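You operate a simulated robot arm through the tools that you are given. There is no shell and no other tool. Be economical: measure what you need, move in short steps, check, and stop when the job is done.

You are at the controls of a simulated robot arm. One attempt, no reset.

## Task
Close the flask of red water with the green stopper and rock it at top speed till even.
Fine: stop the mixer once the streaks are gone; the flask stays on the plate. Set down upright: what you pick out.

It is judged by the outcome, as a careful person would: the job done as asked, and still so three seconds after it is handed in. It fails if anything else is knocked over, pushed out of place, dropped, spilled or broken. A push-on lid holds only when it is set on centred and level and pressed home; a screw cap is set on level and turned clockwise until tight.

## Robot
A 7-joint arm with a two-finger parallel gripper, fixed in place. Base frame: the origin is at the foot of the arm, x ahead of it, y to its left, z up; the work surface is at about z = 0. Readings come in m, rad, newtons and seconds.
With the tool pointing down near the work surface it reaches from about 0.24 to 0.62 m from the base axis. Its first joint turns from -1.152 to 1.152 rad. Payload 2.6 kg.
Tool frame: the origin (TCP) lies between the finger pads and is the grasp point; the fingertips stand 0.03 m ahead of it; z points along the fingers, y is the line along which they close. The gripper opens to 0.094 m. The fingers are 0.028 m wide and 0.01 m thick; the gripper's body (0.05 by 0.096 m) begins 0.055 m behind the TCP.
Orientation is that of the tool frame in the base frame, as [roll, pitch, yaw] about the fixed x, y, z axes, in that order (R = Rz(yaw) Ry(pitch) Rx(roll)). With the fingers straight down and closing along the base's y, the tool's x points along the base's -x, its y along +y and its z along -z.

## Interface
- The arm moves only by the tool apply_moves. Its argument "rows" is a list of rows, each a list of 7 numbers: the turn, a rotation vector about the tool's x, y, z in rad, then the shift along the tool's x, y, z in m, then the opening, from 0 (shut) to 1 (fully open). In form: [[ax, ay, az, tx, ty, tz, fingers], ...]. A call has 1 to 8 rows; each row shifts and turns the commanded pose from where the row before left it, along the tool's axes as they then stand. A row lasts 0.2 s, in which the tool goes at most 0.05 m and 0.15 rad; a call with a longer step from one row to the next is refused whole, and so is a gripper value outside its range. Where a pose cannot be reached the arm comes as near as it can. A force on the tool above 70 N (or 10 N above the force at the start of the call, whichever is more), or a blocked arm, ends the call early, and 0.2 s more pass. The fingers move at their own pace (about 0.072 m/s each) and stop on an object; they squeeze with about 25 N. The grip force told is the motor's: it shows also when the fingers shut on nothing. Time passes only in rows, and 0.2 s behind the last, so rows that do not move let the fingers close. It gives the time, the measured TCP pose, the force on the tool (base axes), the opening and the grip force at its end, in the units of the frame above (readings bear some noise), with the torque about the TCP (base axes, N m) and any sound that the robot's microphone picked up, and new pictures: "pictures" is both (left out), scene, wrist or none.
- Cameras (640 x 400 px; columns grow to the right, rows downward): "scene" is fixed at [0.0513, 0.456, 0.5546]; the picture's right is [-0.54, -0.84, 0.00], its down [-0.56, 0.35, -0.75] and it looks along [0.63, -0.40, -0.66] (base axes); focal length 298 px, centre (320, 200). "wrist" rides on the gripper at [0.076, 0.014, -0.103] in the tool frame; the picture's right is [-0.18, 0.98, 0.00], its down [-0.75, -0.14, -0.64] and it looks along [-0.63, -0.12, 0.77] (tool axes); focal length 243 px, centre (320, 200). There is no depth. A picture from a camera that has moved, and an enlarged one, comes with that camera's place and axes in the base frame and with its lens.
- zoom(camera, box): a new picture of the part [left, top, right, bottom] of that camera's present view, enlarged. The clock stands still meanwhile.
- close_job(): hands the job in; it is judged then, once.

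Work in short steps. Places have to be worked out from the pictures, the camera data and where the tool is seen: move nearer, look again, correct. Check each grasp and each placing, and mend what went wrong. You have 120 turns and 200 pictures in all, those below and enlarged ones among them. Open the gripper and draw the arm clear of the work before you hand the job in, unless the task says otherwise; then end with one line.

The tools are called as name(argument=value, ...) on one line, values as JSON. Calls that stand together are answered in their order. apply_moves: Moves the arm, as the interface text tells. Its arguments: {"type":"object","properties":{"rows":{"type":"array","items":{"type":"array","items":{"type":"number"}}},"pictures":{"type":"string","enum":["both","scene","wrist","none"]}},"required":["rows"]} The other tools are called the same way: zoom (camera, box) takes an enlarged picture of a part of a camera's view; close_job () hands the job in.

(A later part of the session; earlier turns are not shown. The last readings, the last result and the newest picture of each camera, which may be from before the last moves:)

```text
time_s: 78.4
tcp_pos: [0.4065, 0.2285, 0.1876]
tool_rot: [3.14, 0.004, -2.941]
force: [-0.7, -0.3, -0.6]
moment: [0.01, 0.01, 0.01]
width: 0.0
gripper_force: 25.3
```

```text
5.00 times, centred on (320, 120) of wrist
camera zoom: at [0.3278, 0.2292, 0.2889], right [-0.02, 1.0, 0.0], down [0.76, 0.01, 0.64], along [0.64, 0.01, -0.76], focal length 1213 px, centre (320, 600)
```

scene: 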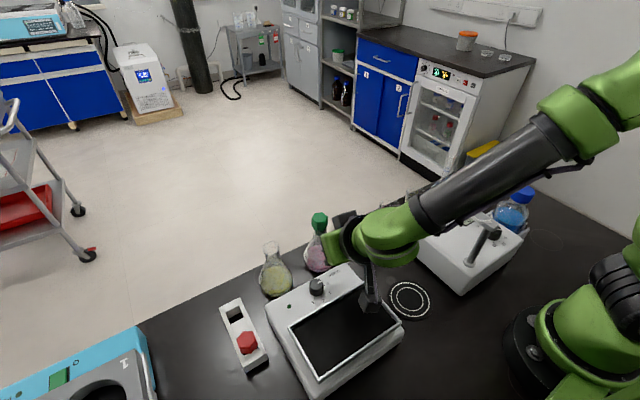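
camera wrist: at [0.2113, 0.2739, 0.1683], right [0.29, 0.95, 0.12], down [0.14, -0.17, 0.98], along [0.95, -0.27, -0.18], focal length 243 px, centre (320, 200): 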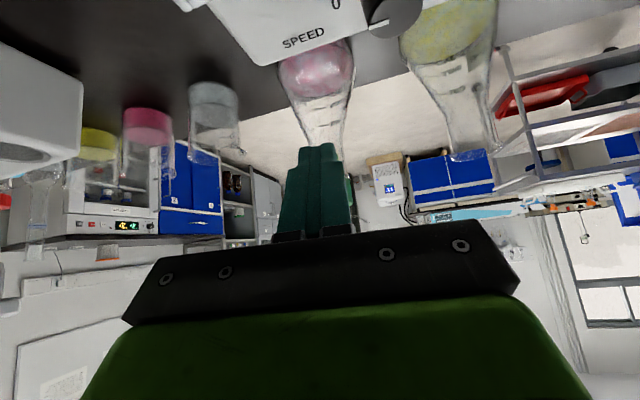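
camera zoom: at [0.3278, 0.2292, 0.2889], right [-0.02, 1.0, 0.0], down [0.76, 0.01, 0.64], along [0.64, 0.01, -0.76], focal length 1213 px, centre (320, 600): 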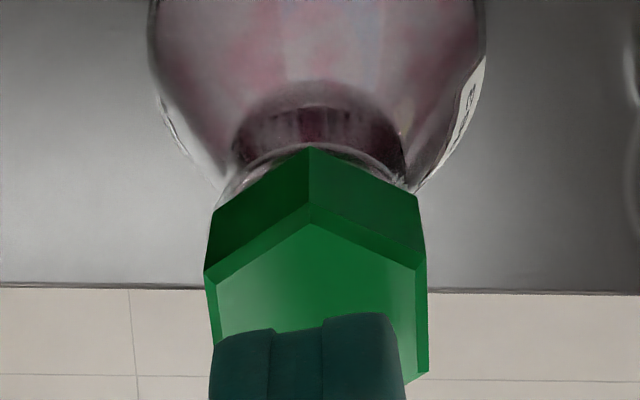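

Centred within 0.5 mm and level. Compensated top press.

apply_moves(rows=[[0.001, 0.007, 0, 0, 0, 0.015, 0], [0, 0, 0, 0, 0, 0.003, 0], [0.0008, 0.0034, 0, 0.001, -0.0002, 0.002, 0], [0.0008, 0.0034, 0, 0.001, -0.0002, 0.002, 0], [0.0008, 0.0034, 0, 0.001, -0.0002, 0.002, 0], [0.0008, 0.0034, 0, 0.001, -0.0002, 0.002, 0], [0, 0, 0, 0, 0, 0, 0]], pictures="none")

zoom(camera="scene", box=[305, 210, 335, 240])

```text
time_s: 80.0
tcp_pos: [0.406, 0.2291, 0.169]
tool_rot: [3.138, 0.005, -2.941]
force: [-0.1, 0.0, 57.8]
moment: [-0.01, 0.08, 0.01]
width: 0.0
gripper_force: 25.2
```

```text
13.33 times, centred on (320, 225) of scene
camera zoom: at [0.0511, 0.4558, 0.5548], right [-0.54, -0.84, 0.0], down [-0.56, 0.35, -0.75], along [0.63, -0.4, -0.66], focal length 3967 px, centre (320, -133)
```

zoom: 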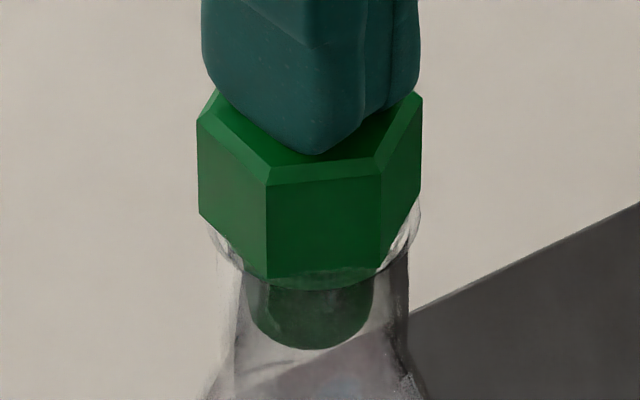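

A clean 58 N vertical press with no side force. Now back off, regrip flush with the tip pads and test.

apply_moves(rows=[[0, 0, 0, 0, 0, -0.005, 0], [-0.0042, -0.0206, 0, -0.004, 0.0008, -0.007, 0], [0, 0, 0, 0, 0, -0.01, 0.5], [0, 0, 0, 0, 0, 0, 0.5], [0, 0, 0, 0, 0, 0.015, 0.5], [0, 0, 0, 0, 0, 0.0155, 0.5], [0, 0, 0, 0, 0, 0, 0.05], [0, 0, 0, 0, 0, 0, 0.05]], pictures="none")

zoom(camera="scene", box=[305, 210, 335, 240])

apply_moves(rows=[[0, 0, 0, 0, 0, -0.0015, 0.05], [0, 0, 0, 0, 0, -0.0015, 0.05], [0, 0, 0, 0, 0, 0, 0.05]], pictures="none")

zoom(camera="scene", box=[305, 210, 335, 240])

```text
time_s: 81.8
tcp_pos: [0.4062, 0.2282, 0.1506]
tool_rot: [-3.142, 0.002, -2.94]
force: [0.0, 0.3, 0.2]
moment: [0.0, 0.0, -0.01]
width: 0.0293
gripper_force: 25.0
```

```text
13.33 times, centred on (320, 225) of scene
camera zoom: at [0.0513, 0.456, 0.5546], right [-0.54, -0.84, 0.0], down [-0.56, 0.35, -0.75], along [0.63, -0.4, -0.66], focal length 3967 px, centre (320, -133)
```

zoom: 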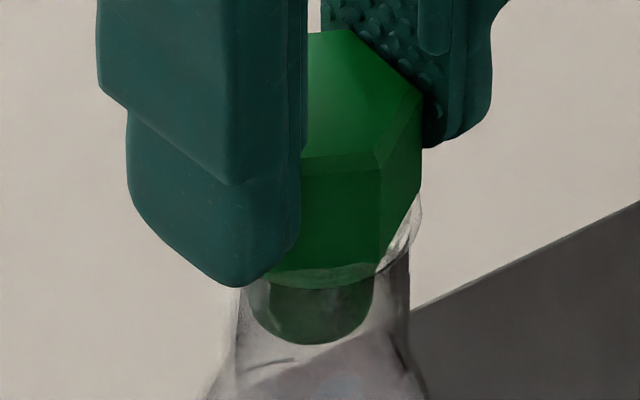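

```text
time_s: 82.6
tcp_pos: [0.4071, 0.2285, 0.1547]
tool_rot: [-3.142, 0.004, -2.942]
force: [-1.0, -0.2, 0.3]
moment: [-0.02, -0.01, 0.02]
width: 0.0288
gripper_force: 25.2
```

```text
13.33 times, centred on (320, 225) of scene
camera zoom: at [0.0513, 0.456, 0.5546], right [-0.54, -0.84, 0.0], down [-0.56, 0.35, -0.75], along [0.63, -0.4, -0.66], focal length 3967 px, centre (320, -133)
```

zoom: 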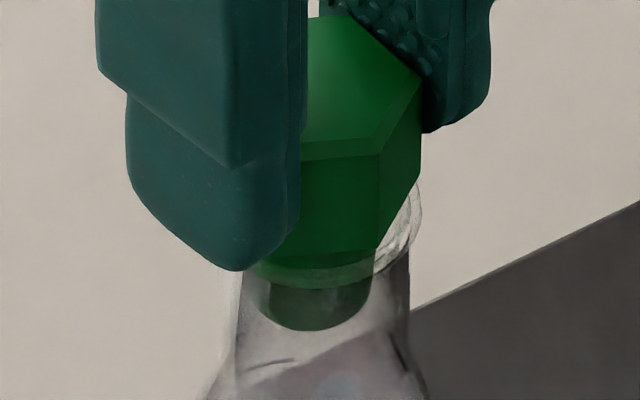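

The stopper can always be pulled off by the fingers, even after an ideal press, so carrying the flask with vertical fingers around the head won't work. Better order: park the stopper in its rack hole, move the open flask to the plate by its bare neck, then stopper it there. First, back over the rack.

apply_moves(rows=[[0, 0, 0, 0, 0, -0.04, 0.05], [0, 0, 0, 0, 0, -0.04, 0.05], [0, 0, 0, -0.0019, 0.0429, 0, 0.05], [0, 0, 0, -0.0019, 0.0429, 0, 0.05], [0, 0, 0, -0.0019, 0.0429, 0, 0.05], [0, 0, 0, -0.0019, 0.0429, 0, 0.05], [0, 0, 0, -0.0019, 0.0429, 0, 0.05], [0, 0, 0, 0, 0, 0, 0.05]], pictures="none")

apply_moves(rows=[[0, 0, 0, 0, 0, 0.045, 0.05], [0, 0, 0, 0, 0, 0.045, 0.05], [0, 0, 0, 0, 0, 0.03, 0.05], [0, 0, 0, 0, 0, 0, 0.05]], pictures="none")

zoom(camera="wrist", box=[270, 60, 370, 160])

zoom(camera="scene", box=[205, 280, 265, 340])

```text
time_s: 84.4
tcp_pos: [0.3727, 0.4403, 0.2344]
tool_rot: [-3.141, 0.004, -2.941]
force: [0.0, -1.0, -0.5]
moment: [-0.01, 0.02, -0.01]
width: 0.0286
gripper_force: 24.9
```

```text
time_s: 85.4
tcp_pos: [0.3747, 0.4421, 0.1149]
tool_rot: [3.141, 0.003, -2.941]
force: [0.1, -0.3, -0.6]
moment: [0.0, 0.01, 0.03]
width: 0.0285
gripper_force: 25.2
```

```text
4.00 times, centred on (320, 110) of wrist
camera zoom: at [0.2945, 0.4417, 0.2171], right [-0.01, 1.0, 0.0], down [0.76, 0.01, 0.64], along [0.64, 0.01, -0.76], focal length 970 px, centre (320, 560)
```

zoom: 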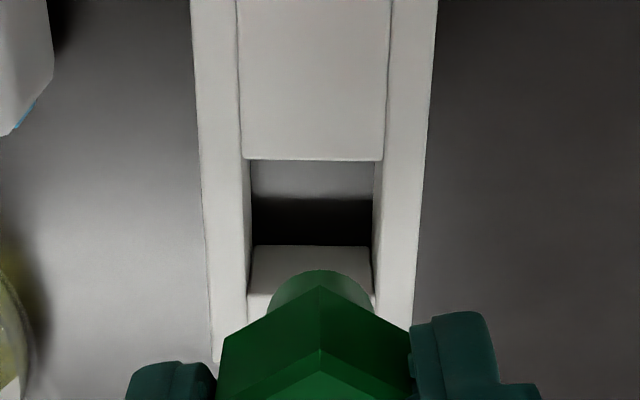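

```text
6.67 times, centred on (235, 310) of scene
camera zoom: at [0.0513, 0.456, 0.5546], right [-0.54, -0.84, 0.0], down [-0.56, 0.35, -0.75], along [0.63, -0.4, -0.66], focal length 1984 px, centre (887, -533)
```

zoom: 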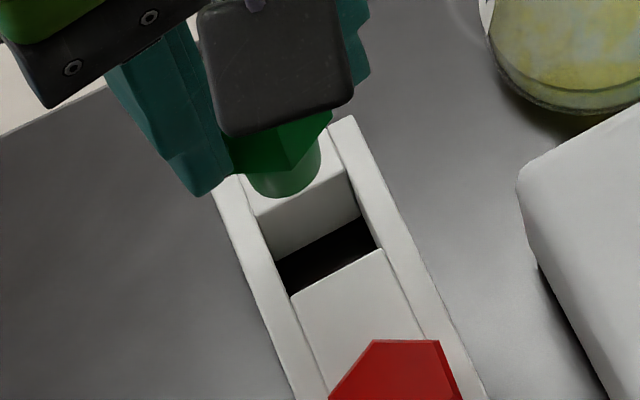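

Over the slot (≈26 mm square, centre ≈(0.370, 0.4405)); plug at ≈(0.372, 0.442). I nudge by (−2, −1) mm and lower it in.

apply_moves(rows=[[0, 0, 0, 0.002, -0.0008, 0.01, 0.05], [0, 0, 0, 0, 0, 0.015, 0.05], [0, 0, 0, 0, 0, 0.015, 0.05], [0, 0, 0, 0, 0, 0.01, 0.05], [0, 0, 0, 0, 0, 0.004, 0.05], [0, 0, 0, 0, 0, 0, 0.05]], pictures="none")

zoom(camera="scene", box=[205, 280, 265, 340])

```text
time_s: 86.8
tcp_pos: [0.3724, 0.4402, 0.0619]
tool_rot: [3.139, 0.006, -2.94]
force: [-0.5, -1.1, 2.1]
moment: [-0.1, -0.01, 0.0]
width: 0.0286
gripper_force: 24.9
```

```text
6.67 times, centred on (235, 310) of scene
camera zoom: at [0.0513, 0.456, 0.5546], right [-0.54, -0.84, 0.0], down [-0.56, 0.35, -0.75], along [0.63, -0.4, -0.66], focal length 1984 px, centre (887, -533)
```

zoom: 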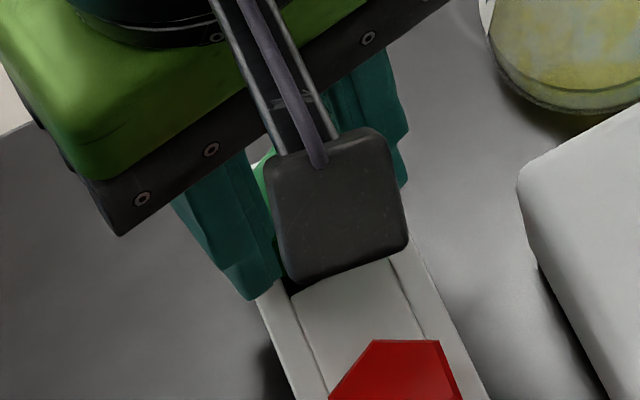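

Head touches the rack top (2 N). Release and rise.

apply_moves(rows=[[0, 0, 0, 0, 0, 0, 0.5], [0, 0, 0, 0, 0, 0, 0.5], [0, 0, 0, 0, 0, -0.03, 0.5], [0, 0, 0, 0, 0, -0.045, 0.5], [0, 0, 0, 0, 0, -0.045, 0.5], [0, 0, 0, 0, 0, -0.045, 0.6], [0, 0, 0, 0, 0, 0, 0.6]], pictures="none")

zoom(camera="scene", box=[200, 200, 420, 380])

```text
time_s: 88.4
tcp_pos: [0.3703, 0.4402, 0.2269]
tool_rot: [3.14, 0.005, -2.941]
force: [-0.4, -0.8, 0.0]
moment: [0.0, -0.02, -0.01]
width: 0.0563
gripper_force: 0.0
```

```text
2.22 times, centred on (310, 290) of scene
camera zoom: at [0.0513, 0.456, 0.5546], right [-0.54, -0.84, 0.0], down [-0.56, 0.35, -0.75], along [0.63, -0.4, -0.66], focal length 661 px, centre (342, 0)
```

zoom: 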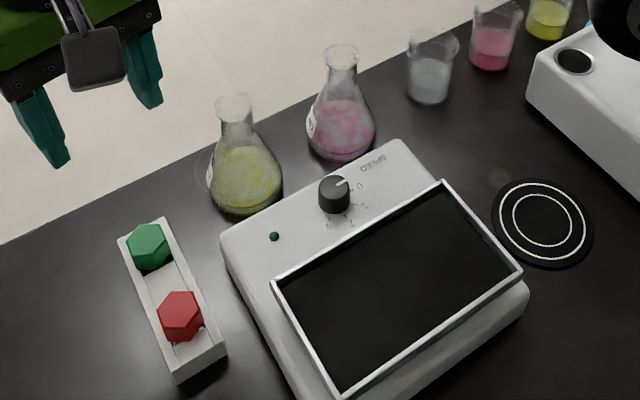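

Stopper is back in its slot. Next I go over the open flask to grip its bare neck.

apply_moves(rows=[[0, 0, 0, 0.0013, -0.0429, 0, 0.6], [0, 0, 0, 0.0013, -0.0429, 0, 0.6], [0, 0, 0, 0.0013, -0.0429, 0, 0.6], [0, 0, 0, 0.0013, -0.0429, 0, 0.6], [0, 0, 0, 0.0013, -0.0429, 0, 0.6], [0, 0, 0, 0, 0, 0.03, 0.6], [0, 0, 0, 0, 0, 0.03, 0.6], [0, 0, 0, 0, 0, 0, 0.6]], pictures="wrist")

```text
time_s: 90.2
tcp_pos: [0.4099, 0.228, 0.1638]
tool_rot: [3.141, 0.003, -2.942]
force: [-0.3, -0.5, 0.5]
moment: [0.02, 0.01, 0.0]
width: 0.0565
gripper_force: 0.0
camera wrist: at [0.33, 0.2285, 0.2668], right [-0.02, 1.0, 0.0], down [0.76, 0.01, 0.65], along [0.65, 0.01, -0.76], focal length 243 px, centre (320, 200)
```

wrist: 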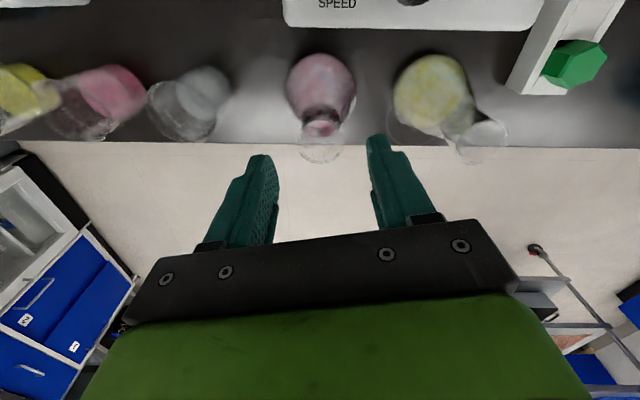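

Centred laterally. I shift back 3 mm and descend to the neck, then close.

apply_moves(rows=[[0, 0, 0, 0.003, 0, 0.015, 0.6], [0, 0, 0, 0, 0, 0.015, 0.6], [0, 0, 0, 0, 0, 0.014, 0.6], [0, 0, 0, 0, 0, 0, 0.2], [0, 0, 0, 0, 0, 0, 0.05], [0, 0, 0, 0, 0, 0, 0.05], [0, 0, 0, 0, 0, 0, 0.05]], pictures="none")

apply_moves(rows=[[0, 0, 0, 0, 0, -0.004, 0.05], [0, 0, 0, 0, 0, -0.008, 0.05], [0, 0, 0, 0, 0, 0, 0.05]], pictures="none")

zoom(camera="scene", box=[270, 190, 370, 290])

```text
time_s: 91.8
tcp_pos: [0.4063, 0.2288, 0.1212]
tool_rot: [-3.141, 0.005, -2.942]
force: [0.0, 0.4, -0.3]
moment: [-0.01, 0.02, 0.02]
width: 0.0284
gripper_force: 25.8
```

```text
time_s: 92.6
tcp_pos: [0.4056, 0.2277, 0.1342]
tool_rot: [3.14, 0.004, -2.941]
force: [-0.3, 0.7, -1.6]
moment: [-0.03, -0.03, 0.0]
width: 0.028
gripper_force: 25.6
```

```text
4.00 times, centred on (320, 240) of scene
camera zoom: at [0.0513, 0.456, 0.5546], right [-0.54, -0.84, 0.0], down [-0.56, 0.35, -0.75], along [0.63, -0.4, -0.66], focal length 1190 px, centre (320, 40)
```

zoom: 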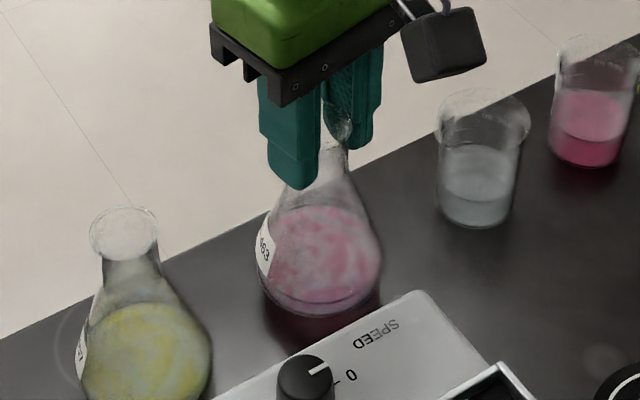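

The open flask is lifted cleanly by its neck. I raise it gently and carry it over the plate.

apply_moves(rows=[[0, 0, 0, 0, 0, -0.01, 0.05], [0, 0, 0, 0, 0, -0.02, 0.05], [0, 0, 0, 0, 0, -0.025, 0.05], [0, 0, 0, 0, 0, -0.025, 0.05], [0, 0, 0, 0, 0, -0.02, 0.05], [0, 0, 0, 0, 0, -0.01, 0.05], [0, 0, 0, 0, 0, 0, 0.05]], pictures="none")

apply_moves(rows=[[0, 0, 0, 0.01, 0.006, 0, 0.05], [0, 0, 0, 0.02, 0.013, 0, 0.05], [0, 0, 0, 0.028, 0.018, 0, 0.05], [0, 0, 0, 0.033, 0.021, 0, 0.05], [0, 0, 0, 0.033, 0.021, 0, 0.05], [0, 0, 0, 0.026, 0.017, 0, 0.05], [0, 0, 0, 0.0168, 0.0098, 0, 0.05], [0, 0, 0, 0, 0, 0, 0.05]], pictures="both")

```text
time_s: 94.2
tcp_pos: [0.4053, 0.2281, 0.2438]
tool_rot: [3.142, 0.003, -2.941]
force: [-0.1, -0.4, -1.6]
moment: [-0.02, -0.01, -0.01]
width: 0.0278
gripper_force: 24.8
```

```text
time_s: 96.0
tcp_pos: [0.2199, 0.2987, 0.2421]
tool_rot: [3.14, 0.004, -2.942]
force: [-0.4, 0.1, -1.1]
moment: [0.01, 0.01, 0.0]
width: 0.0282
gripper_force: 25.7
camera wrist: at [0.1414, 0.2987, 0.3454], right [-0.02, 1.0, 0.0], down [0.76, 0.01, 0.64], along [0.64, 0.01, -0.76], focal length 243 px, centre (320, 200)
```

scene: 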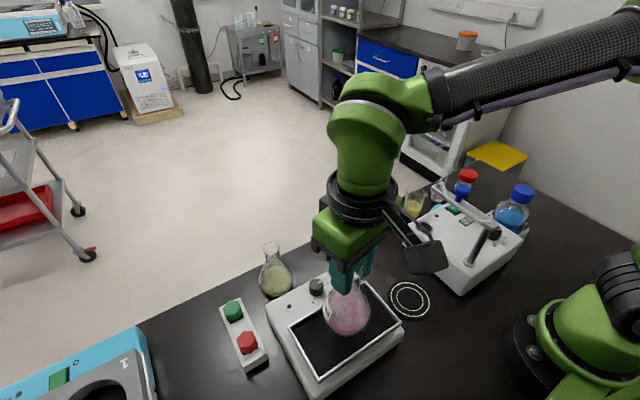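
wrist: 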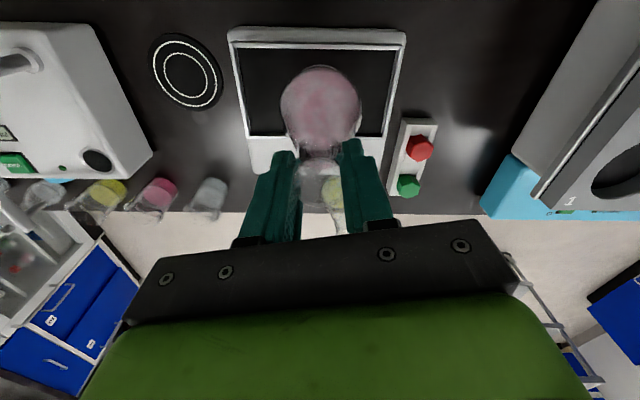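

Tray interior estimated centre ≈(0.223, 0.297), floor ≈0.07; the flask base is at z≈0.12. I shift slightly and lower 35 mm, then look.

apply_moves(rows=[[0, 0, 0, -0.0025, -0.0026, 0.005, 0.05], [0, 0, 0, 0, 0, 0.012, 0.05], [0, 0, 0, 0, 0, 0.012, 0.05], [0, 0, 0, 0, 0, 0.006, 0.05], [0, 0, 0, 0, 0, 0, 0.05]], pictures="wrist")

zoom(camera="scene", box=[260, 250, 420, 390])

```text
time_s: 97.2
tcp_pos: [0.2236, 0.2966, 0.2067]
tool_rot: [3.14, 0.003, -2.942]
force: [-0.6, 0.5, -1.0]
moment: [0.01, 0.03, 0.0]
width: 0.0278
gripper_force: 25.0
camera wrist: at [0.1446, 0.2966, 0.3103], right [-0.02, 1.0, 0.0], down [0.76, 0.01, 0.64], along [0.64, 0.01, -0.76], focal length 243 px, centre (320, 200)
```

wrist: 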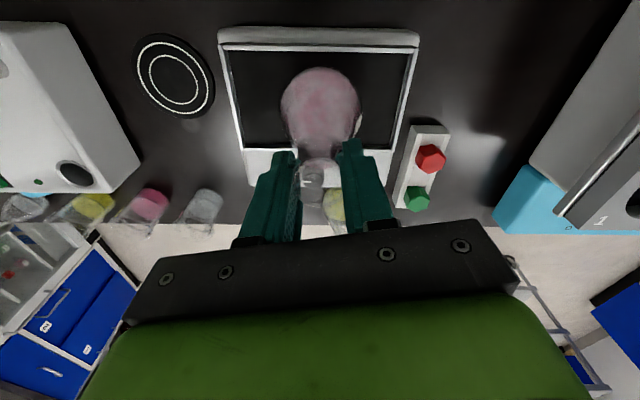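

```text
2.86 times, centred on (340, 320) of scene
camera zoom: at [0.0513, 0.456, 0.5546], right [-0.54, -0.84, 0.0], down [-0.56, 0.35, -0.75], along [0.63, -0.4, -0.66], focal length 850 px, centre (263, -143)
```

zoom: 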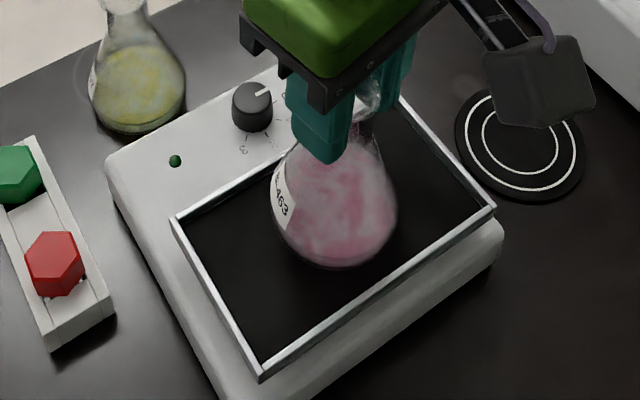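

Looks centred in the tray. Lowering to contact in small steps.

apply_moves(rows=[[0, 0, 0, 0, 0, 0.004, 0.05], [0, 0, 0, 0, 0, 0.003, 0.05], [0, 0, 0, 0, 0, 0.003, 0.05], [0, 0, 0, 0, 0, 0, 0.05]], pictures="none")

zoom(camera="scene", box=[290, 260, 390, 360])

```text
time_s: 98.2
tcp_pos: [0.2233, 0.2954, 0.1975]
tool_rot: [-3.141, 0.003, -2.941]
force: [0.0, 0.6, -1.5]
moment: [0.01, -0.04, 0.01]
width: 0.028
gripper_force: 25.4
```

```text
4.00 times, centred on (340, 310) of scene
camera zoom: at [0.0513, 0.456, 0.5546], right [-0.54, -0.84, 0.0], down [-0.56, 0.35, -0.75], along [0.63, -0.4, -0.66], focal length 1190 px, centre (240, -240)
```

zoom: 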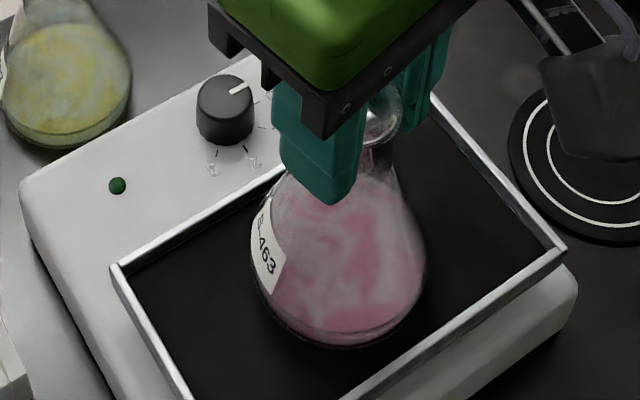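

Nearly down; continue 2 mm steps.

apply_moves(rows=[[0, 0, 0, 0, 0, 0.002, 0.05], [0, 0, 0, 0, 0, 0.002, 0.05], [0, 0, 0, 0, 0, 0, 0.05]], pictures="none")

apply_moves(rows=[[0, 0, 0, 0, 0, 0.002, 0.05], [0, 0, 0, 0, 0, 0.0015, 0.05], [0, 0, 0, 0, 0, 0, 0.05]], pictures="none")

```text
time_s: 99.0
tcp_pos: [0.2236, 0.2972, 0.1942]
tool_rot: [3.139, 0.003, -2.943]
force: [-1.3, -1.8, 7.0]
moment: [-0.27, 0.14, -0.08]
width: 0.0279
gripper_force: 24.9
```

```text
time_s: 99.8
tcp_pos: [0.2244, 0.2962, 0.1917]
tool_rot: [3.138, 0.009, -2.941]
force: [-0.8, -2.0, 26.1]
moment: [-0.27, -0.21, -0.24]
width: 0.0277
gripper_force: 25.3
```

Contact at ≈0.194 (floor z≈0.073). I relieve the pressure, release, and rise.

apply_moves(rows=[[0, 0, 0, 0, 0, -0.003, 0.05], [0, 0, 0, 0, 0, 0, 0.05], [0, 0, 0, 0, 0, 0, 0.3], [0, 0, 0, 0, 0, 0, 0.6], [0, 0, 0, 0, 0, 0, 0.6], [0, 0, 0, 0, 0, -0.04, 0.6], [0, 0, 0, 0, 0, -0.045, 0.6]], pictures="none")

apply_moves(rows=[[0, 0, 0, -0.02, 0.04, 0, 0.6], [0, 0, 0, -0.028, 0.04, 0, 0.6], [0, 0, 0, -0.028, 0.04, 0, 0.6], [0, 0, 0, -0.028, 0.02, 0, 0.55], [0, 0, 0, 0, 0, 0, 0.55]], pictures="none")

zoom(camera="scene", box=[200, 240, 440, 390])

```text
time_s: 101.4
tcp_pos: [0.2228, 0.2966, 0.2792]
tool_rot: [-3.141, 0.004, -2.941]
force: [0.6, -0.6, -0.1]
moment: [-0.01, -0.02, 0.02]
width: 0.0562
gripper_force: 0.1
```

```text
time_s: 102.6
tcp_pos: [0.2968, 0.4538, 0.2786]
tool_rot: [-3.139, 0.004, -2.94]
force: [0.0, 0.2, -0.8]
moment: [0.02, 0.02, 0.0]
width: 0.0515
gripper_force: 0.1
```

```text
2.67 times, centred on (320, 315) of scene
camera zoom: at [0.0513, 0.456, 0.5546], right [-0.54, -0.84, 0.0], down [-0.56, 0.35, -0.75], along [0.63, -0.4, -0.66], focal length 794 px, centre (320, -107)
```

zoom: 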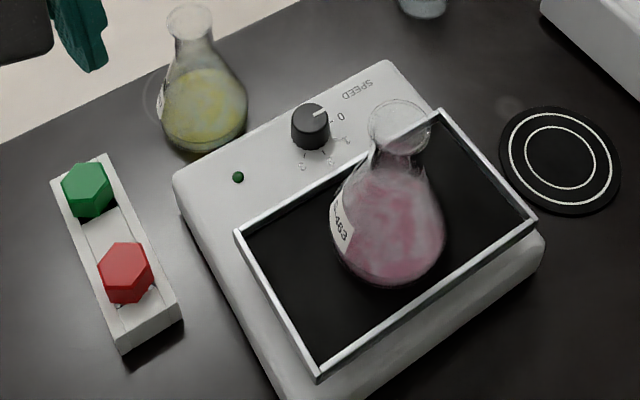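

The flask stands in the tray. Now back to the stopper: move above it and check alignment.

apply_moves(rows=[[0, 0, 0, -0.035, -0.014, 0.02, 0.55], [0, 0, 0, -0.035, -0.0141, 0.02, 0.55], [0, 0, 0, 0, 0, 0.045, 0.55], [0, 0, 0, 0, 0, 0.045, 0.55], [0, 0, 0, 0, 0, 0.04, 0.55], [0, 0, 0, 0, 0, 0.025, 0.55], [0, 0, 0, 0, 0, 0, 0.55]], pictures="none")

zoom(camera="wrist", box=[240, 80, 400, 240])

```text
time_s: 104.2
tcp_pos: [0.3726, 0.4406, 0.0856]
tool_rot: [3.142, 0.003, -2.941]
force: [0.2, -0.3, 0.7]
moment: [-0.01, 0.0, -0.02]
width: 0.0518
gripper_force: 0.1
```

```text
2.50 times, centred on (320, 160) of wrist
camera zoom: at [0.2929, 0.4411, 0.1868], right [-0.01, 1.0, 0.0], down [0.76, 0.01, 0.64], along [0.64, 0.01, -0.76], focal length 606 px, centre (320, 300)
```

zoom: 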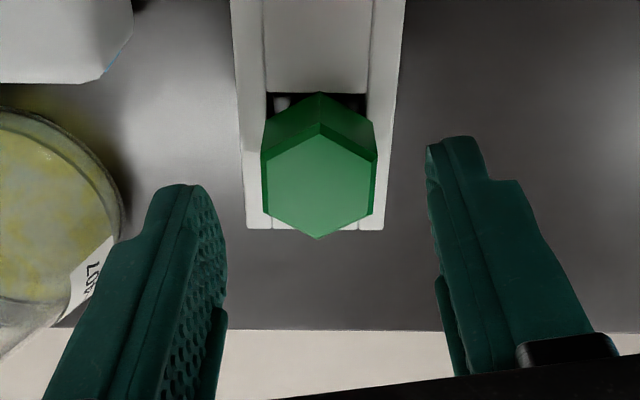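

Hex is now turned ~11° from the tool; I rotate +0.19 rad, descend to z≈0.061 and grip.

apply_moves(rows=[[0, 0, 0.095, 0, 0, 0.005, 0.55], [0, 0, 0.095, 0, 0, 0.01, 0.55], [0, 0, 0, 0, 0, 0.0095, 0.55], [0, 0, 0, 0, 0, 0, 0.2], [0, 0, 0, 0, 0, 0, 0.05], [0, 0, 0, 0, 0, 0, 0.05]], pictures="none")

apply_moves(rows=[[0, 0, 0, 0, 0, -0.015, 0.05], [0, 0, 0, 0, 0, -0.03, 0.05], [0, 0, 0, 0, 0, -0.045, 0.05], [0, 0, 0, 0, 0, -0.045, 0.05], [0, 0, 0, 0, 0, -0.045, 0.05], [0, 0, 0, 0, 0, -0.045, 0.05], [0, 0, 0, 0, 0, 0, 0.05]], pictures="none")

zoom(camera="wrist", box=[270, 90, 370, 190])

```text
time_s: 105.6
tcp_pos: [0.3715, 0.4404, 0.0604]
tool_rot: [3.14, 0.002, -3.131]
force: [-0.2, -0.1, -0.2]
moment: [0.01, 0.0, -0.03]
width: 0.029
gripper_force: 25.0
```

```text
time_s: 107.2
tcp_pos: [0.3573, 0.4371, 0.2788]
tool_rot: [3.14, 0.005, -3.13]
force: [-0.4, -1.0, 0.2]
moment: [-0.01, 0.0, -0.01]
width: 0.029
gripper_force: 24.7
out of reach, approached as far as the arm can: row 6
```

```text
4.00 times, centred on (320, 140) of wrist
camera zoom: at [0.2812, 0.4513, 0.3809], right [0.17, 0.98, 0.0], down [0.75, -0.13, 0.65], along [0.64, -0.11, -0.76], focal length 970 px, centre (320, 440)
```

zoom: 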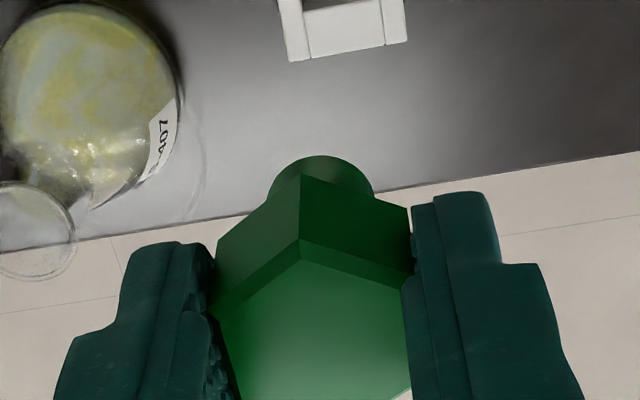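

Gripped flush and level. I carry it over the flask on the plate.

apply_moves(rows=[[0, 0, 0, 0.03, -0.0285, 0.002, 0.05], [0, 0, 0, 0.03, -0.0285, 0.002, 0.05], [0, 0, 0, 0.03, -0.0285, 0.002, 0.05], [0, 0, 0, 0.03, -0.0285, 0.002, 0.05], [0, 0, 0, 0.0297, -0.0283, 0.002, 0.05], [0, 0, 0, 0, 0, 0, 0.05]], pictures="none")

zoom(camera="wrist", box=[270, 80, 370, 180])

zoom(camera="scene", box=[310, 210, 390, 290])

```text
time_s: 108.6
tcp_pos: [0.2109, 0.2926, 0.2675]
tool_rot: [3.14, 0.006, -3.131]
force: [0.0, 0.2, -0.2]
moment: [0.0, -0.01, 0.03]
width: 0.0291
gripper_force: 25.0
```

```text
4.00 times, centred on (320, 130) of wrist
camera zoom: at [0.1326, 0.3078, 0.3695], right [0.17, 0.98, 0.0], down [0.75, -0.13, 0.64], along [0.64, -0.11, -0.76], focal length 970 px, centre (320, 480)
```

zoom: 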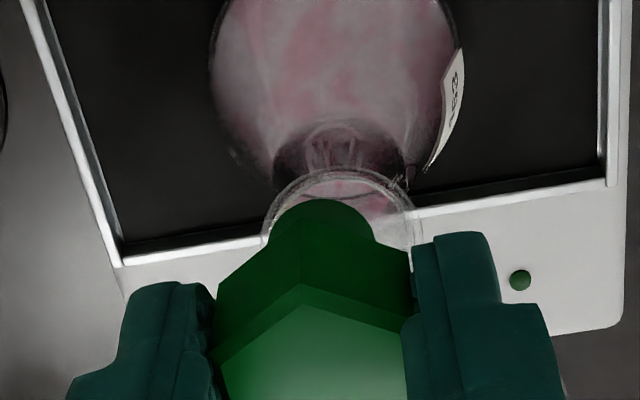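

```text
5.00 times, centred on (350, 250) of scene
camera zoom: at [0.0513, 0.456, 0.5546], right [-0.54, -0.84, 0.0], down [-0.56, 0.35, -0.75], along [0.63, -0.4, -0.66], focal length 1488 px, centre (170, -50)
```

zoom: 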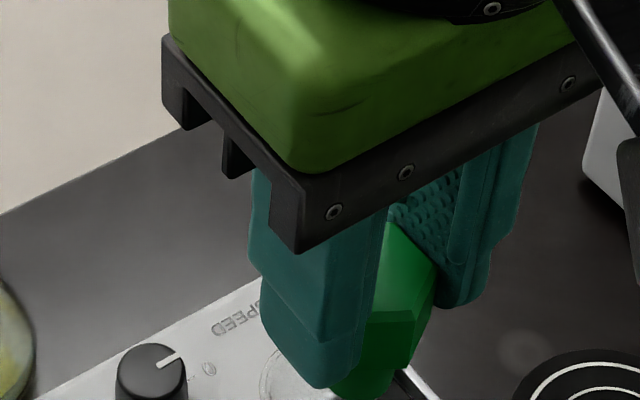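

The TCP is ~13 mm short in x; I move to (0.2236, 0.2964) and check both views.

apply_moves(rows=[[0, 0, 0, -0.0127, 0.0037, 0, 0.05], [0, 0, 0, 0, 0, 0.006, 0.05], [0, 0, 0, 0, 0, 0, 0.05]], pictures="none")

zoom(camera="wrist", box=[280, 80, 360, 160])

zoom(camera="scene", box=[320, 240, 400, 320])

```text
time_s: 109.4
tcp_pos: [0.2242, 0.2968, 0.2615]
tool_rot: [3.139, 0.002, -3.132]
force: [1.1, -0.3, -0.2]
moment: [-0.03, -0.02, -0.01]
width: 0.029
gripper_force: 24.8
```

```text
5.00 times, centred on (320, 120) of wrist
camera zoom: at [0.146, 0.3113, 0.3641], right [0.17, 0.98, 0.0], down [0.75, -0.13, 0.64], along [0.64, -0.11, -0.76], focal length 1213 px, centre (320, 600)
```

zoom: 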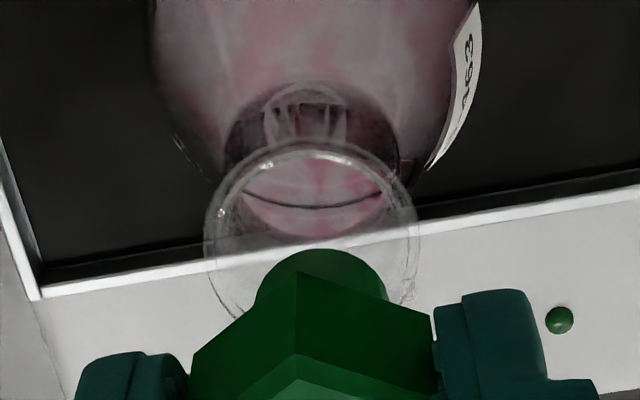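

```text
5.00 times, centred on (360, 280) of scene
camera zoom: at [0.0513, 0.456, 0.5546], right [-0.54, -0.84, 0.0], down [-0.56, 0.35, -0.75], along [0.63, -0.4, -0.66], focal length 1488 px, centre (120, -200)
```

zoom: 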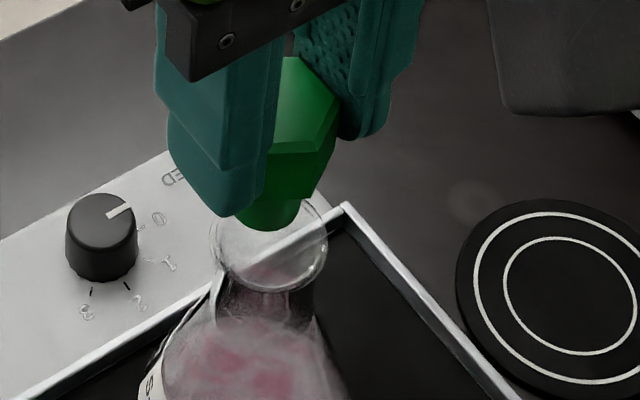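

Plug is ~1 mm off in y and ~2–3 mm far in x. I correct (−2.5, −0.7 mm), lower 7 mm and re-measure.

apply_moves(rows=[[0, 0, 0, 0.0025, -0.0007, 0, 0.05], [0, 0, 0, 0, 0, 0.007, 0.05], [0, 0, 0, 0, 0, 0, 0.05]], pictures="none")

zoom(camera="wrist", box=[280, 80, 360, 160])

zoom(camera="scene", box=[330, 260, 380, 310])

```text
time_s: 110.2
tcp_pos: [0.2204, 0.2959, 0.2546]
tool_rot: [3.141, 0.001, -3.131]
force: [0.1, -0.5, -0.1]
moment: [0.02, 0.01, 0.0]
width: 0.0287
gripper_force: 24.8
```

```text
5.00 times, centred on (320, 120) of wrist
camera zoom: at [0.1436, 0.3107, 0.3571], right [0.17, 0.98, 0.0], down [0.75, -0.13, 0.64], along [0.63, -0.11, -0.76], focal length 1213 px, centre (320, 600)
```

zoom: 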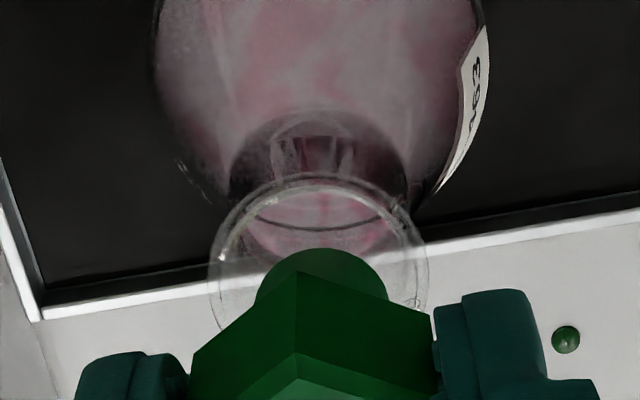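

```text
8.00 times, centred on (355, 285) of scene
camera zoom: at [0.0513, 0.456, 0.5546], right [-0.54, -0.84, 0.0], down [-0.56, 0.35, -0.75], along [0.63, -0.4, -0.66], focal length 2380 px, centre (40, -480)
```

zoom: 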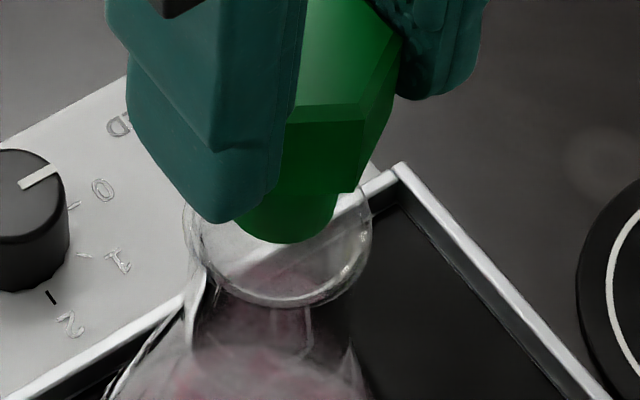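

Residual ≈2 mm in x. I correct and lower 4 mm for a closer comparison.

apply_moves(rows=[[0, 0, 0, 0.0018, 0.0004, 0, 0.05], [0, 0, 0, 0, 0, 0.004, 0.05], [0, 0, 0, 0, 0, 0, 0.05]], pictures="none")

zoom(camera="wrist", box=[280, 80, 360, 160])

zoom(camera="scene", box=[330, 260, 380, 310])

```text
time_s: 111.0
tcp_pos: [0.2187, 0.2964, 0.2494]
tool_rot: [3.139, 0.005, -3.131]
force: [0.1, 0.0, 0.7]
moment: [-0.02, -0.02, -0.01]
width: 0.029
gripper_force: 25.3
```

```text
5.00 times, centred on (320, 120) of wrist
camera zoom: at [0.1416, 0.3111, 0.3528], right [0.17, 0.98, 0.0], down [0.75, -0.13, 0.64], along [0.63, -0.11, -0.76], focal length 1213 px, centre (320, 600)
```

zoom: 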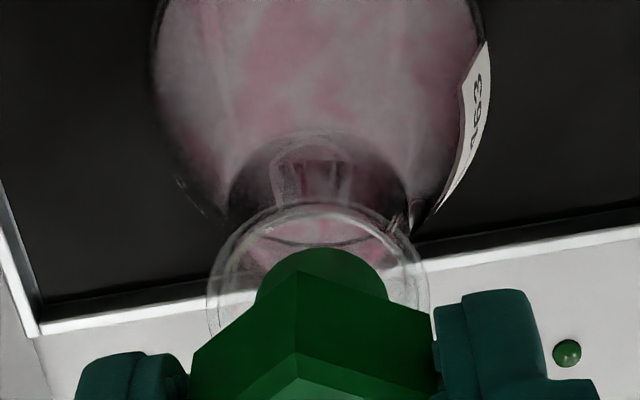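

```text
8.00 times, centred on (355, 285) of scene
camera zoom: at [0.0513, 0.456, 0.5546], right [-0.54, -0.84, 0.0], down [-0.56, 0.35, -0.75], along [0.63, -0.4, -0.66], focal length 2380 px, centre (40, -480)
```

zoom: 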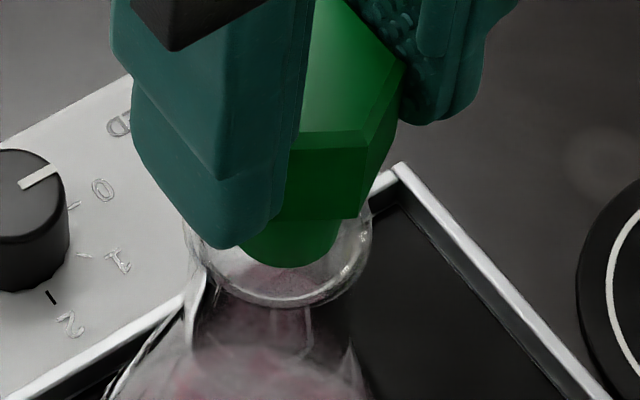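

Both axes agree within ~0.5 mm (plug edge partly hidden). I insert straight down.

apply_moves(rows=[[0, 0, 0, 0, -0.0003, 0.003, 0.05], [0, 0, 0, 0, 0, 0.004, 0.05], [0, 0, 0, 0, 0, 0.004, 0.05], [0, 0, 0, 0, 0, 0.004, 0.05], [0, 0, 0, 0, 0, 0.003, 0.05], [0, 0, 0, 0, 0, 0, 0.05]], pictures="none")

zoom(camera="wrist", box=[280, 100, 360, 180])

```text
time_s: 112.4
tcp_pos: [0.2198, 0.2955, 0.2332]
tool_rot: [3.138, 0.003, -3.131]
force: [0.0, 0.2, 1.3]
moment: [0.05, -0.01, 0.0]
width: 0.0289
gripper_force: 24.8
```

```text
5.00 times, centred on (320, 140) of wrist
camera zoom: at [0.1418, 0.3107, 0.3349], right [0.17, 0.98, 0.0], down [0.75, -0.13, 0.64], along [0.64, -0.11, -0.76], focal length 1213 px, centre (320, 500)
```

zoom: 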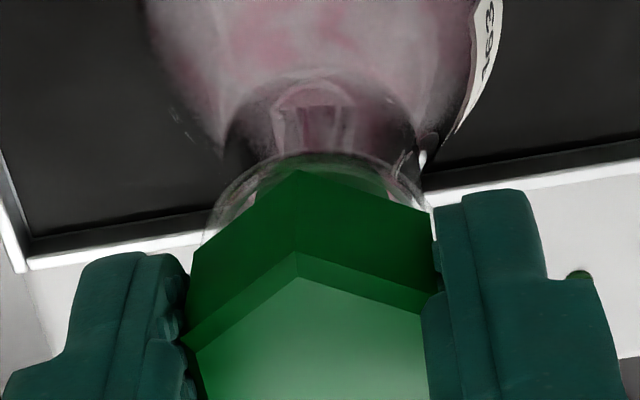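

Entering cleanly. Continue to contact.

apply_moves(rows=[[0, 0, 0, 0, 0, 0.002, 0.05], [0, 0, 0, 0, 0, 0.002, 0.05], [0, 0, 0, 0, 0, 0.001, 0.05], [0, 0, 0, 0, 0, 0.001, 0.05], [0, 0, 0, 0, 0, 0, 0.05]], pictures="none")

```text
time_s: 113.6
tcp_pos: [0.2194, 0.2966, 0.2259]
tool_rot: [3.141, 0.003, -3.13]
force: [-0.6, -0.8, 0.2]
moment: [0.0, -0.03, -0.01]
width: 0.0289
gripper_force: 25.0
```

apply_moves(rows=[[0, 0, 0, 0, 0, 0.001, 0.05], [0, 0, 0, 0, 0, 0.001, 0.05], [0, 0, 0, 0, 0, 0.001, 0.05], [0, 0, 0, 0, 0, 0, 0.05]], pictures="none")

zoom(camera="wrist", box=[280, 100, 360, 180])

```text
time_s: 114.6
tcp_pos: [0.2198, 0.2963, 0.2245]
tool_rot: [3.139, 0.007, -3.13]
force: [2.4, -0.5, 12.6]
moment: [-0.03, -0.09, -0.02]
width: 0.029
gripper_force: 24.9
```

```text
5.00 times, centred on (320, 140) of wrist
camera zoom: at [0.1419, 0.3105, 0.3266], right [0.17, 0.98, 0.01], down [0.75, -0.14, 0.65], along [0.64, -0.11, -0.76], focal length 1213 px, centre (320, 500)
```

zoom: 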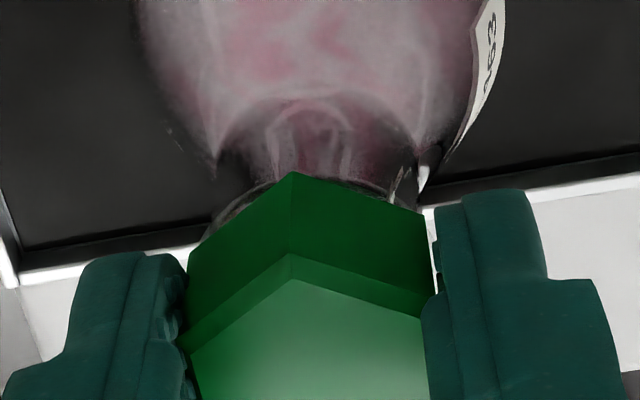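

Seated with 12.6 N at a rigid stop. I relieve, release, rise and close the fingers for the top press.

apply_moves(rows=[[0, 0, 0, 0, 0, -0.002, 0.05], [0, 0, 0, 0, 0, 0, 0.5], [0, 0, 0, 0, 0, 0, 0.5], [0, 0, 0, 0, 0, -0.034, 0.5], [0, 0, 0, 0, 0, 0, 0.0], [0, 0, 0, 0, 0, 0, 0.0], [0, 0, 0, 0, 0, 0, 0.0]], pictures="none")

zoom(camera="scene", box=[320, 250, 380, 310])

zoom(camera="wrist", box=[280, 80, 360, 160])

```text
time_s: 116.2
tcp_pos: [0.2184, 0.2957, 0.259]
tool_rot: [3.14, 0.004, -3.13]
force: [0.5, -0.1, 0.4]
moment: [0.07, -0.01, 0.0]
width: 0.0
gripper_force: 25.1
```

```text
6.67 times, centred on (350, 280) of scene
camera zoom: at [0.0513, 0.456, 0.5546], right [-0.54, -0.84, 0.0], down [-0.56, 0.35, -0.75], along [0.63, -0.4, -0.66], focal length 1984 px, centre (120, -333)
```

zoom: 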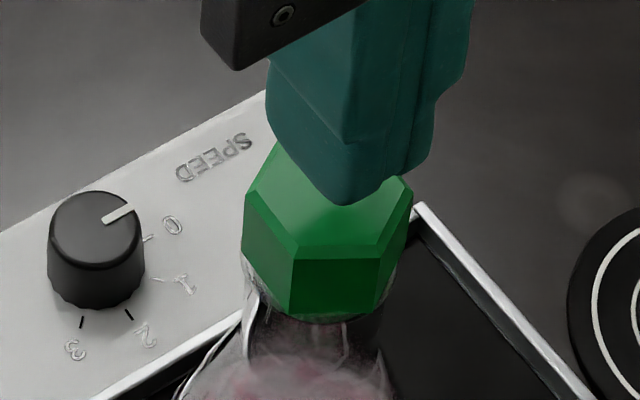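

```text
5.00 times, centred on (320, 120) of wrist
camera zoom: at [0.1417, 0.3105, 0.3618], right [0.17, 0.98, 0.0], down [0.75, -0.13, 0.64], along [0.64, -0.11, -0.76], focal length 1213 px, centre (320, 600)
```

zoom: 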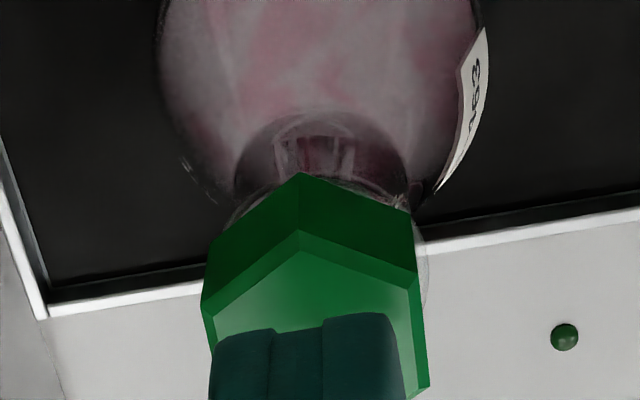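

The stopper sits ~1 mm toward −y. I regrip, shift it +1 mm in y, release again and close for pressing.

apply_moves(rows=[[0, 0, 0, 0, 0, 0, 0.5], [0, 0, 0, 0, 0, 0, 0.5], [0, 0, 0, 0, 0, 0.034, 0.5], [0, 0, 0, 0, 0, 0, 0.05], [0, 0, 0, 0, 0, 0, 0.05], [0, 0, 0, 0, 0, -0.002, 0.05], [0, 0, 0, 0, 0.001, 0, 0.05], [0, 0, 0, 0, 0, 0.003, 0.05]], pictures="none")

apply_moves(rows=[[0, 0, 0, 0, 0, 0, 0.5], [0, 0, 0, 0, 0, 0, 0.5], [0, 0, 0, 0, 0, -0.035, 0.5], [0, 0, 0, 0, 0, 0, 0.0], [0, 0, 0, 0, 0, 0, 0.0], [0, 0, 0, 0, 0, 0, 0.0]], pictures="none")

zoom(camera="wrist", box=[280, 80, 360, 160])

```text
time_s: 118.0
tcp_pos: [0.2192, 0.297, 0.2259]
tool_rot: [3.137, 0.006, -3.132]
force: [0.0, -1.0, 11.3]
moment: [-0.18, -0.01, -0.03]
width: 0.029
gripper_force: 24.9
```

```text
time_s: 119.4
tcp_pos: [0.2204, 0.2971, 0.2587]
tool_rot: [3.14, 0.004, -3.13]
force: [0.7, 0.6, 1.0]
moment: [0.05, -0.01, -0.03]
width: 0.0
gripper_force: 24.5
```

```text
5.00 times, centred on (320, 120) of wrist
camera zoom: at [0.1421, 0.3122, 0.3614], right [0.17, 0.98, 0.0], down [0.75, -0.13, 0.64], along [0.64, -0.11, -0.76], focal length 1213 px, centre (320, 600)
```

zoom: 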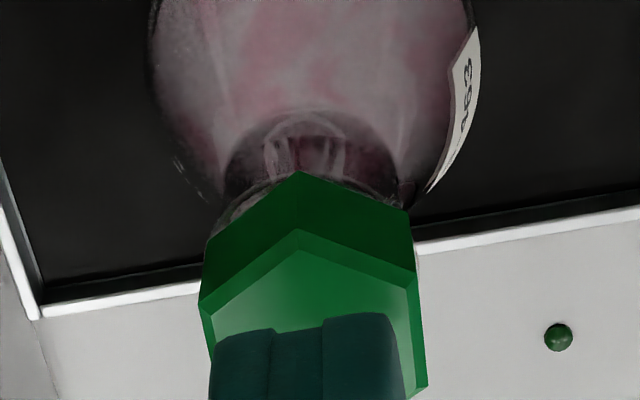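

Well centred now. Top press, first lightly to learn the arm's sag here.

apply_moves(rows=[[0, 0, 0, 0, 0, 0.012, 0], [0, 0, 0, 0, 0, 0.004, 0], [0, 0, 0, 0, 0, 0.002, 0], [0, 0, 0, 0, 0, 0.002, 0], [0, 0, 0, 0, 0, 0, 0]], pictures="none")

```text
time_s: 120.6
tcp_pos: [0.2186, 0.2986, 0.2426]
tool_rot: [3.134, 0.009, -3.132]
force: [-3.9, 0.3, 37.0]
moment: [0.0, 0.18, 0.0]
width: 0.0
gripper_force: 25.2
```

37 N with only a small side force; I compensate and go to ~50 N, then back off.

apply_moves(rows=[[0.003, 0.003, 0, 0.0006, -0.0006, 0.0008, 0], [0.003, 0.003, 0, 0.0006, -0.0006, 0.0008, 0], [0, 0, 0, 0, 0, 0.0005, 0], [0, 0, 0, 0, 0, 0, 0]], pictures="none")

apply_moves(rows=[[0, 0, 0, 0, 0, -0.006, 0], [-0.006, -0.006, 0, -0.0012, 0.0012, -0.02, 0], [0, 0, 0, 0, 0, -0.04, 0], [0, 0, 0, 0, 0, -0.01, 0], [0, 0, 0, 0, 0, 0, 0]], pictures="none")

zoom(camera="scene", box=[280, 240, 400, 340])

zoom(camera="wrist", box=[280, 50, 360, 130])

```text
time_s: 121.6
tcp_pos: [0.2194, 0.2973, 0.2424]
tool_rot: [3.136, 0.007, -3.13]
force: [-1.2, 0.5, 47.5]
moment: [-0.03, 0.02, -0.01]
width: 0.0001
gripper_force: 25.2
```

```text
time_s: 122.8
tcp_pos: [0.2196, 0.2966, 0.3116]
tool_rot: [3.139, 0.003, -3.131]
force: [0.1, -0.6, 0.2]
moment: [0.04, 0.0, -0.02]
width: 0.0
gripper_force: 25.2
```

```text
4.00 times, centred on (340, 290) of scene
camera zoom: at [0.0513, 0.456, 0.5546], right [-0.54, -0.84, 0.0], down [-0.56, 0.35, -0.75], along [0.63, -0.4, -0.66], focal length 1190 px, centre (240, -160)
```

zoom: 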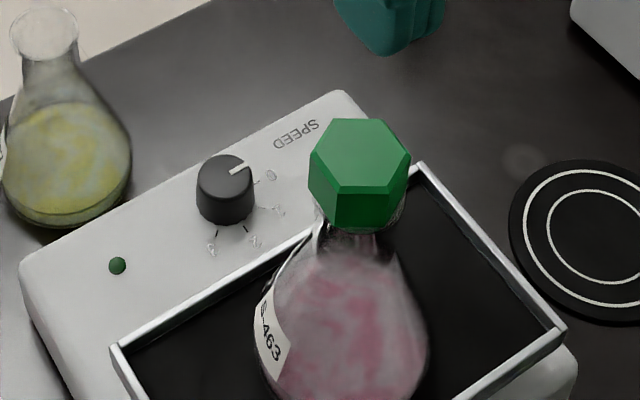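

```text
5.00 times, centred on (320, 90) of wrist
camera zoom: at [0.1416, 0.3117, 0.4154], right [0.17, 0.98, 0.0], down [0.75, -0.13, 0.64], along [0.63, -0.11, -0.76], focal length 1213 px, centre (320, 750)
```

zoom: 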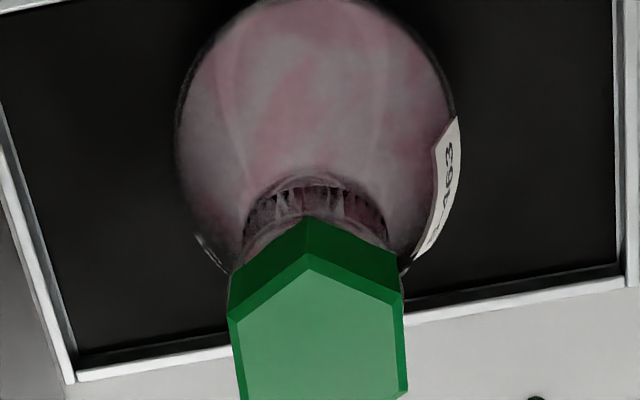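

The flask is stoppered, centred, pressed with a clean 47 N. Next the dial at ≈(0.311, 0.295). The wrist camera must not sweep over the flask, so I first turn the tool 0.88 rad clockwise while high, then move over the knob and look.

apply_moves(rows=[[0, 0, 0.147, 0, 0, 0, 0.2], [0, 0, 0.147, 0, 0, 0, 0.42], [0, 0, 0.147, 0, 0, 0, 0.42], [0, 0, 0.147, 0, 0, 0, 0.42], [0, 0, 0.147, 0, 0, 0, 0.42], [0, 0, 0.147, 0, 0, 0, 0.42], [0, 0, 0, -0.0301, 0.0344, 0, 0.42], [0, 0, 0, -0.0301, 0.0344, 0, 0.42]], pictures="none")

zoom(camera="wrist", box=[240, 0, 400, 160])

```text
time_s: 124.6
tcp_pos: [0.3122, 0.295, 0.3145]
tool_rot: [3.138, 0.001, 2.271]
force: [-0.1, -0.3, 0.4]
moment: [-0.02, 0.01, 0.0]
width: 0.0394
gripper_force: 0.1
```

```text
2.50 times, centred on (320, 80) of wrist
camera zoom: at [0.272, 0.364, 0.4164], right [0.87, 0.49, 0.0], down [0.37, -0.67, 0.64], along [0.32, -0.56, -0.77], focal length 606 px, centre (320, 500)
```

zoom: 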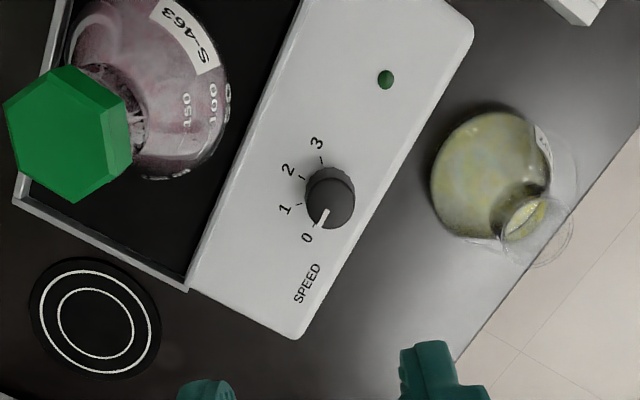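

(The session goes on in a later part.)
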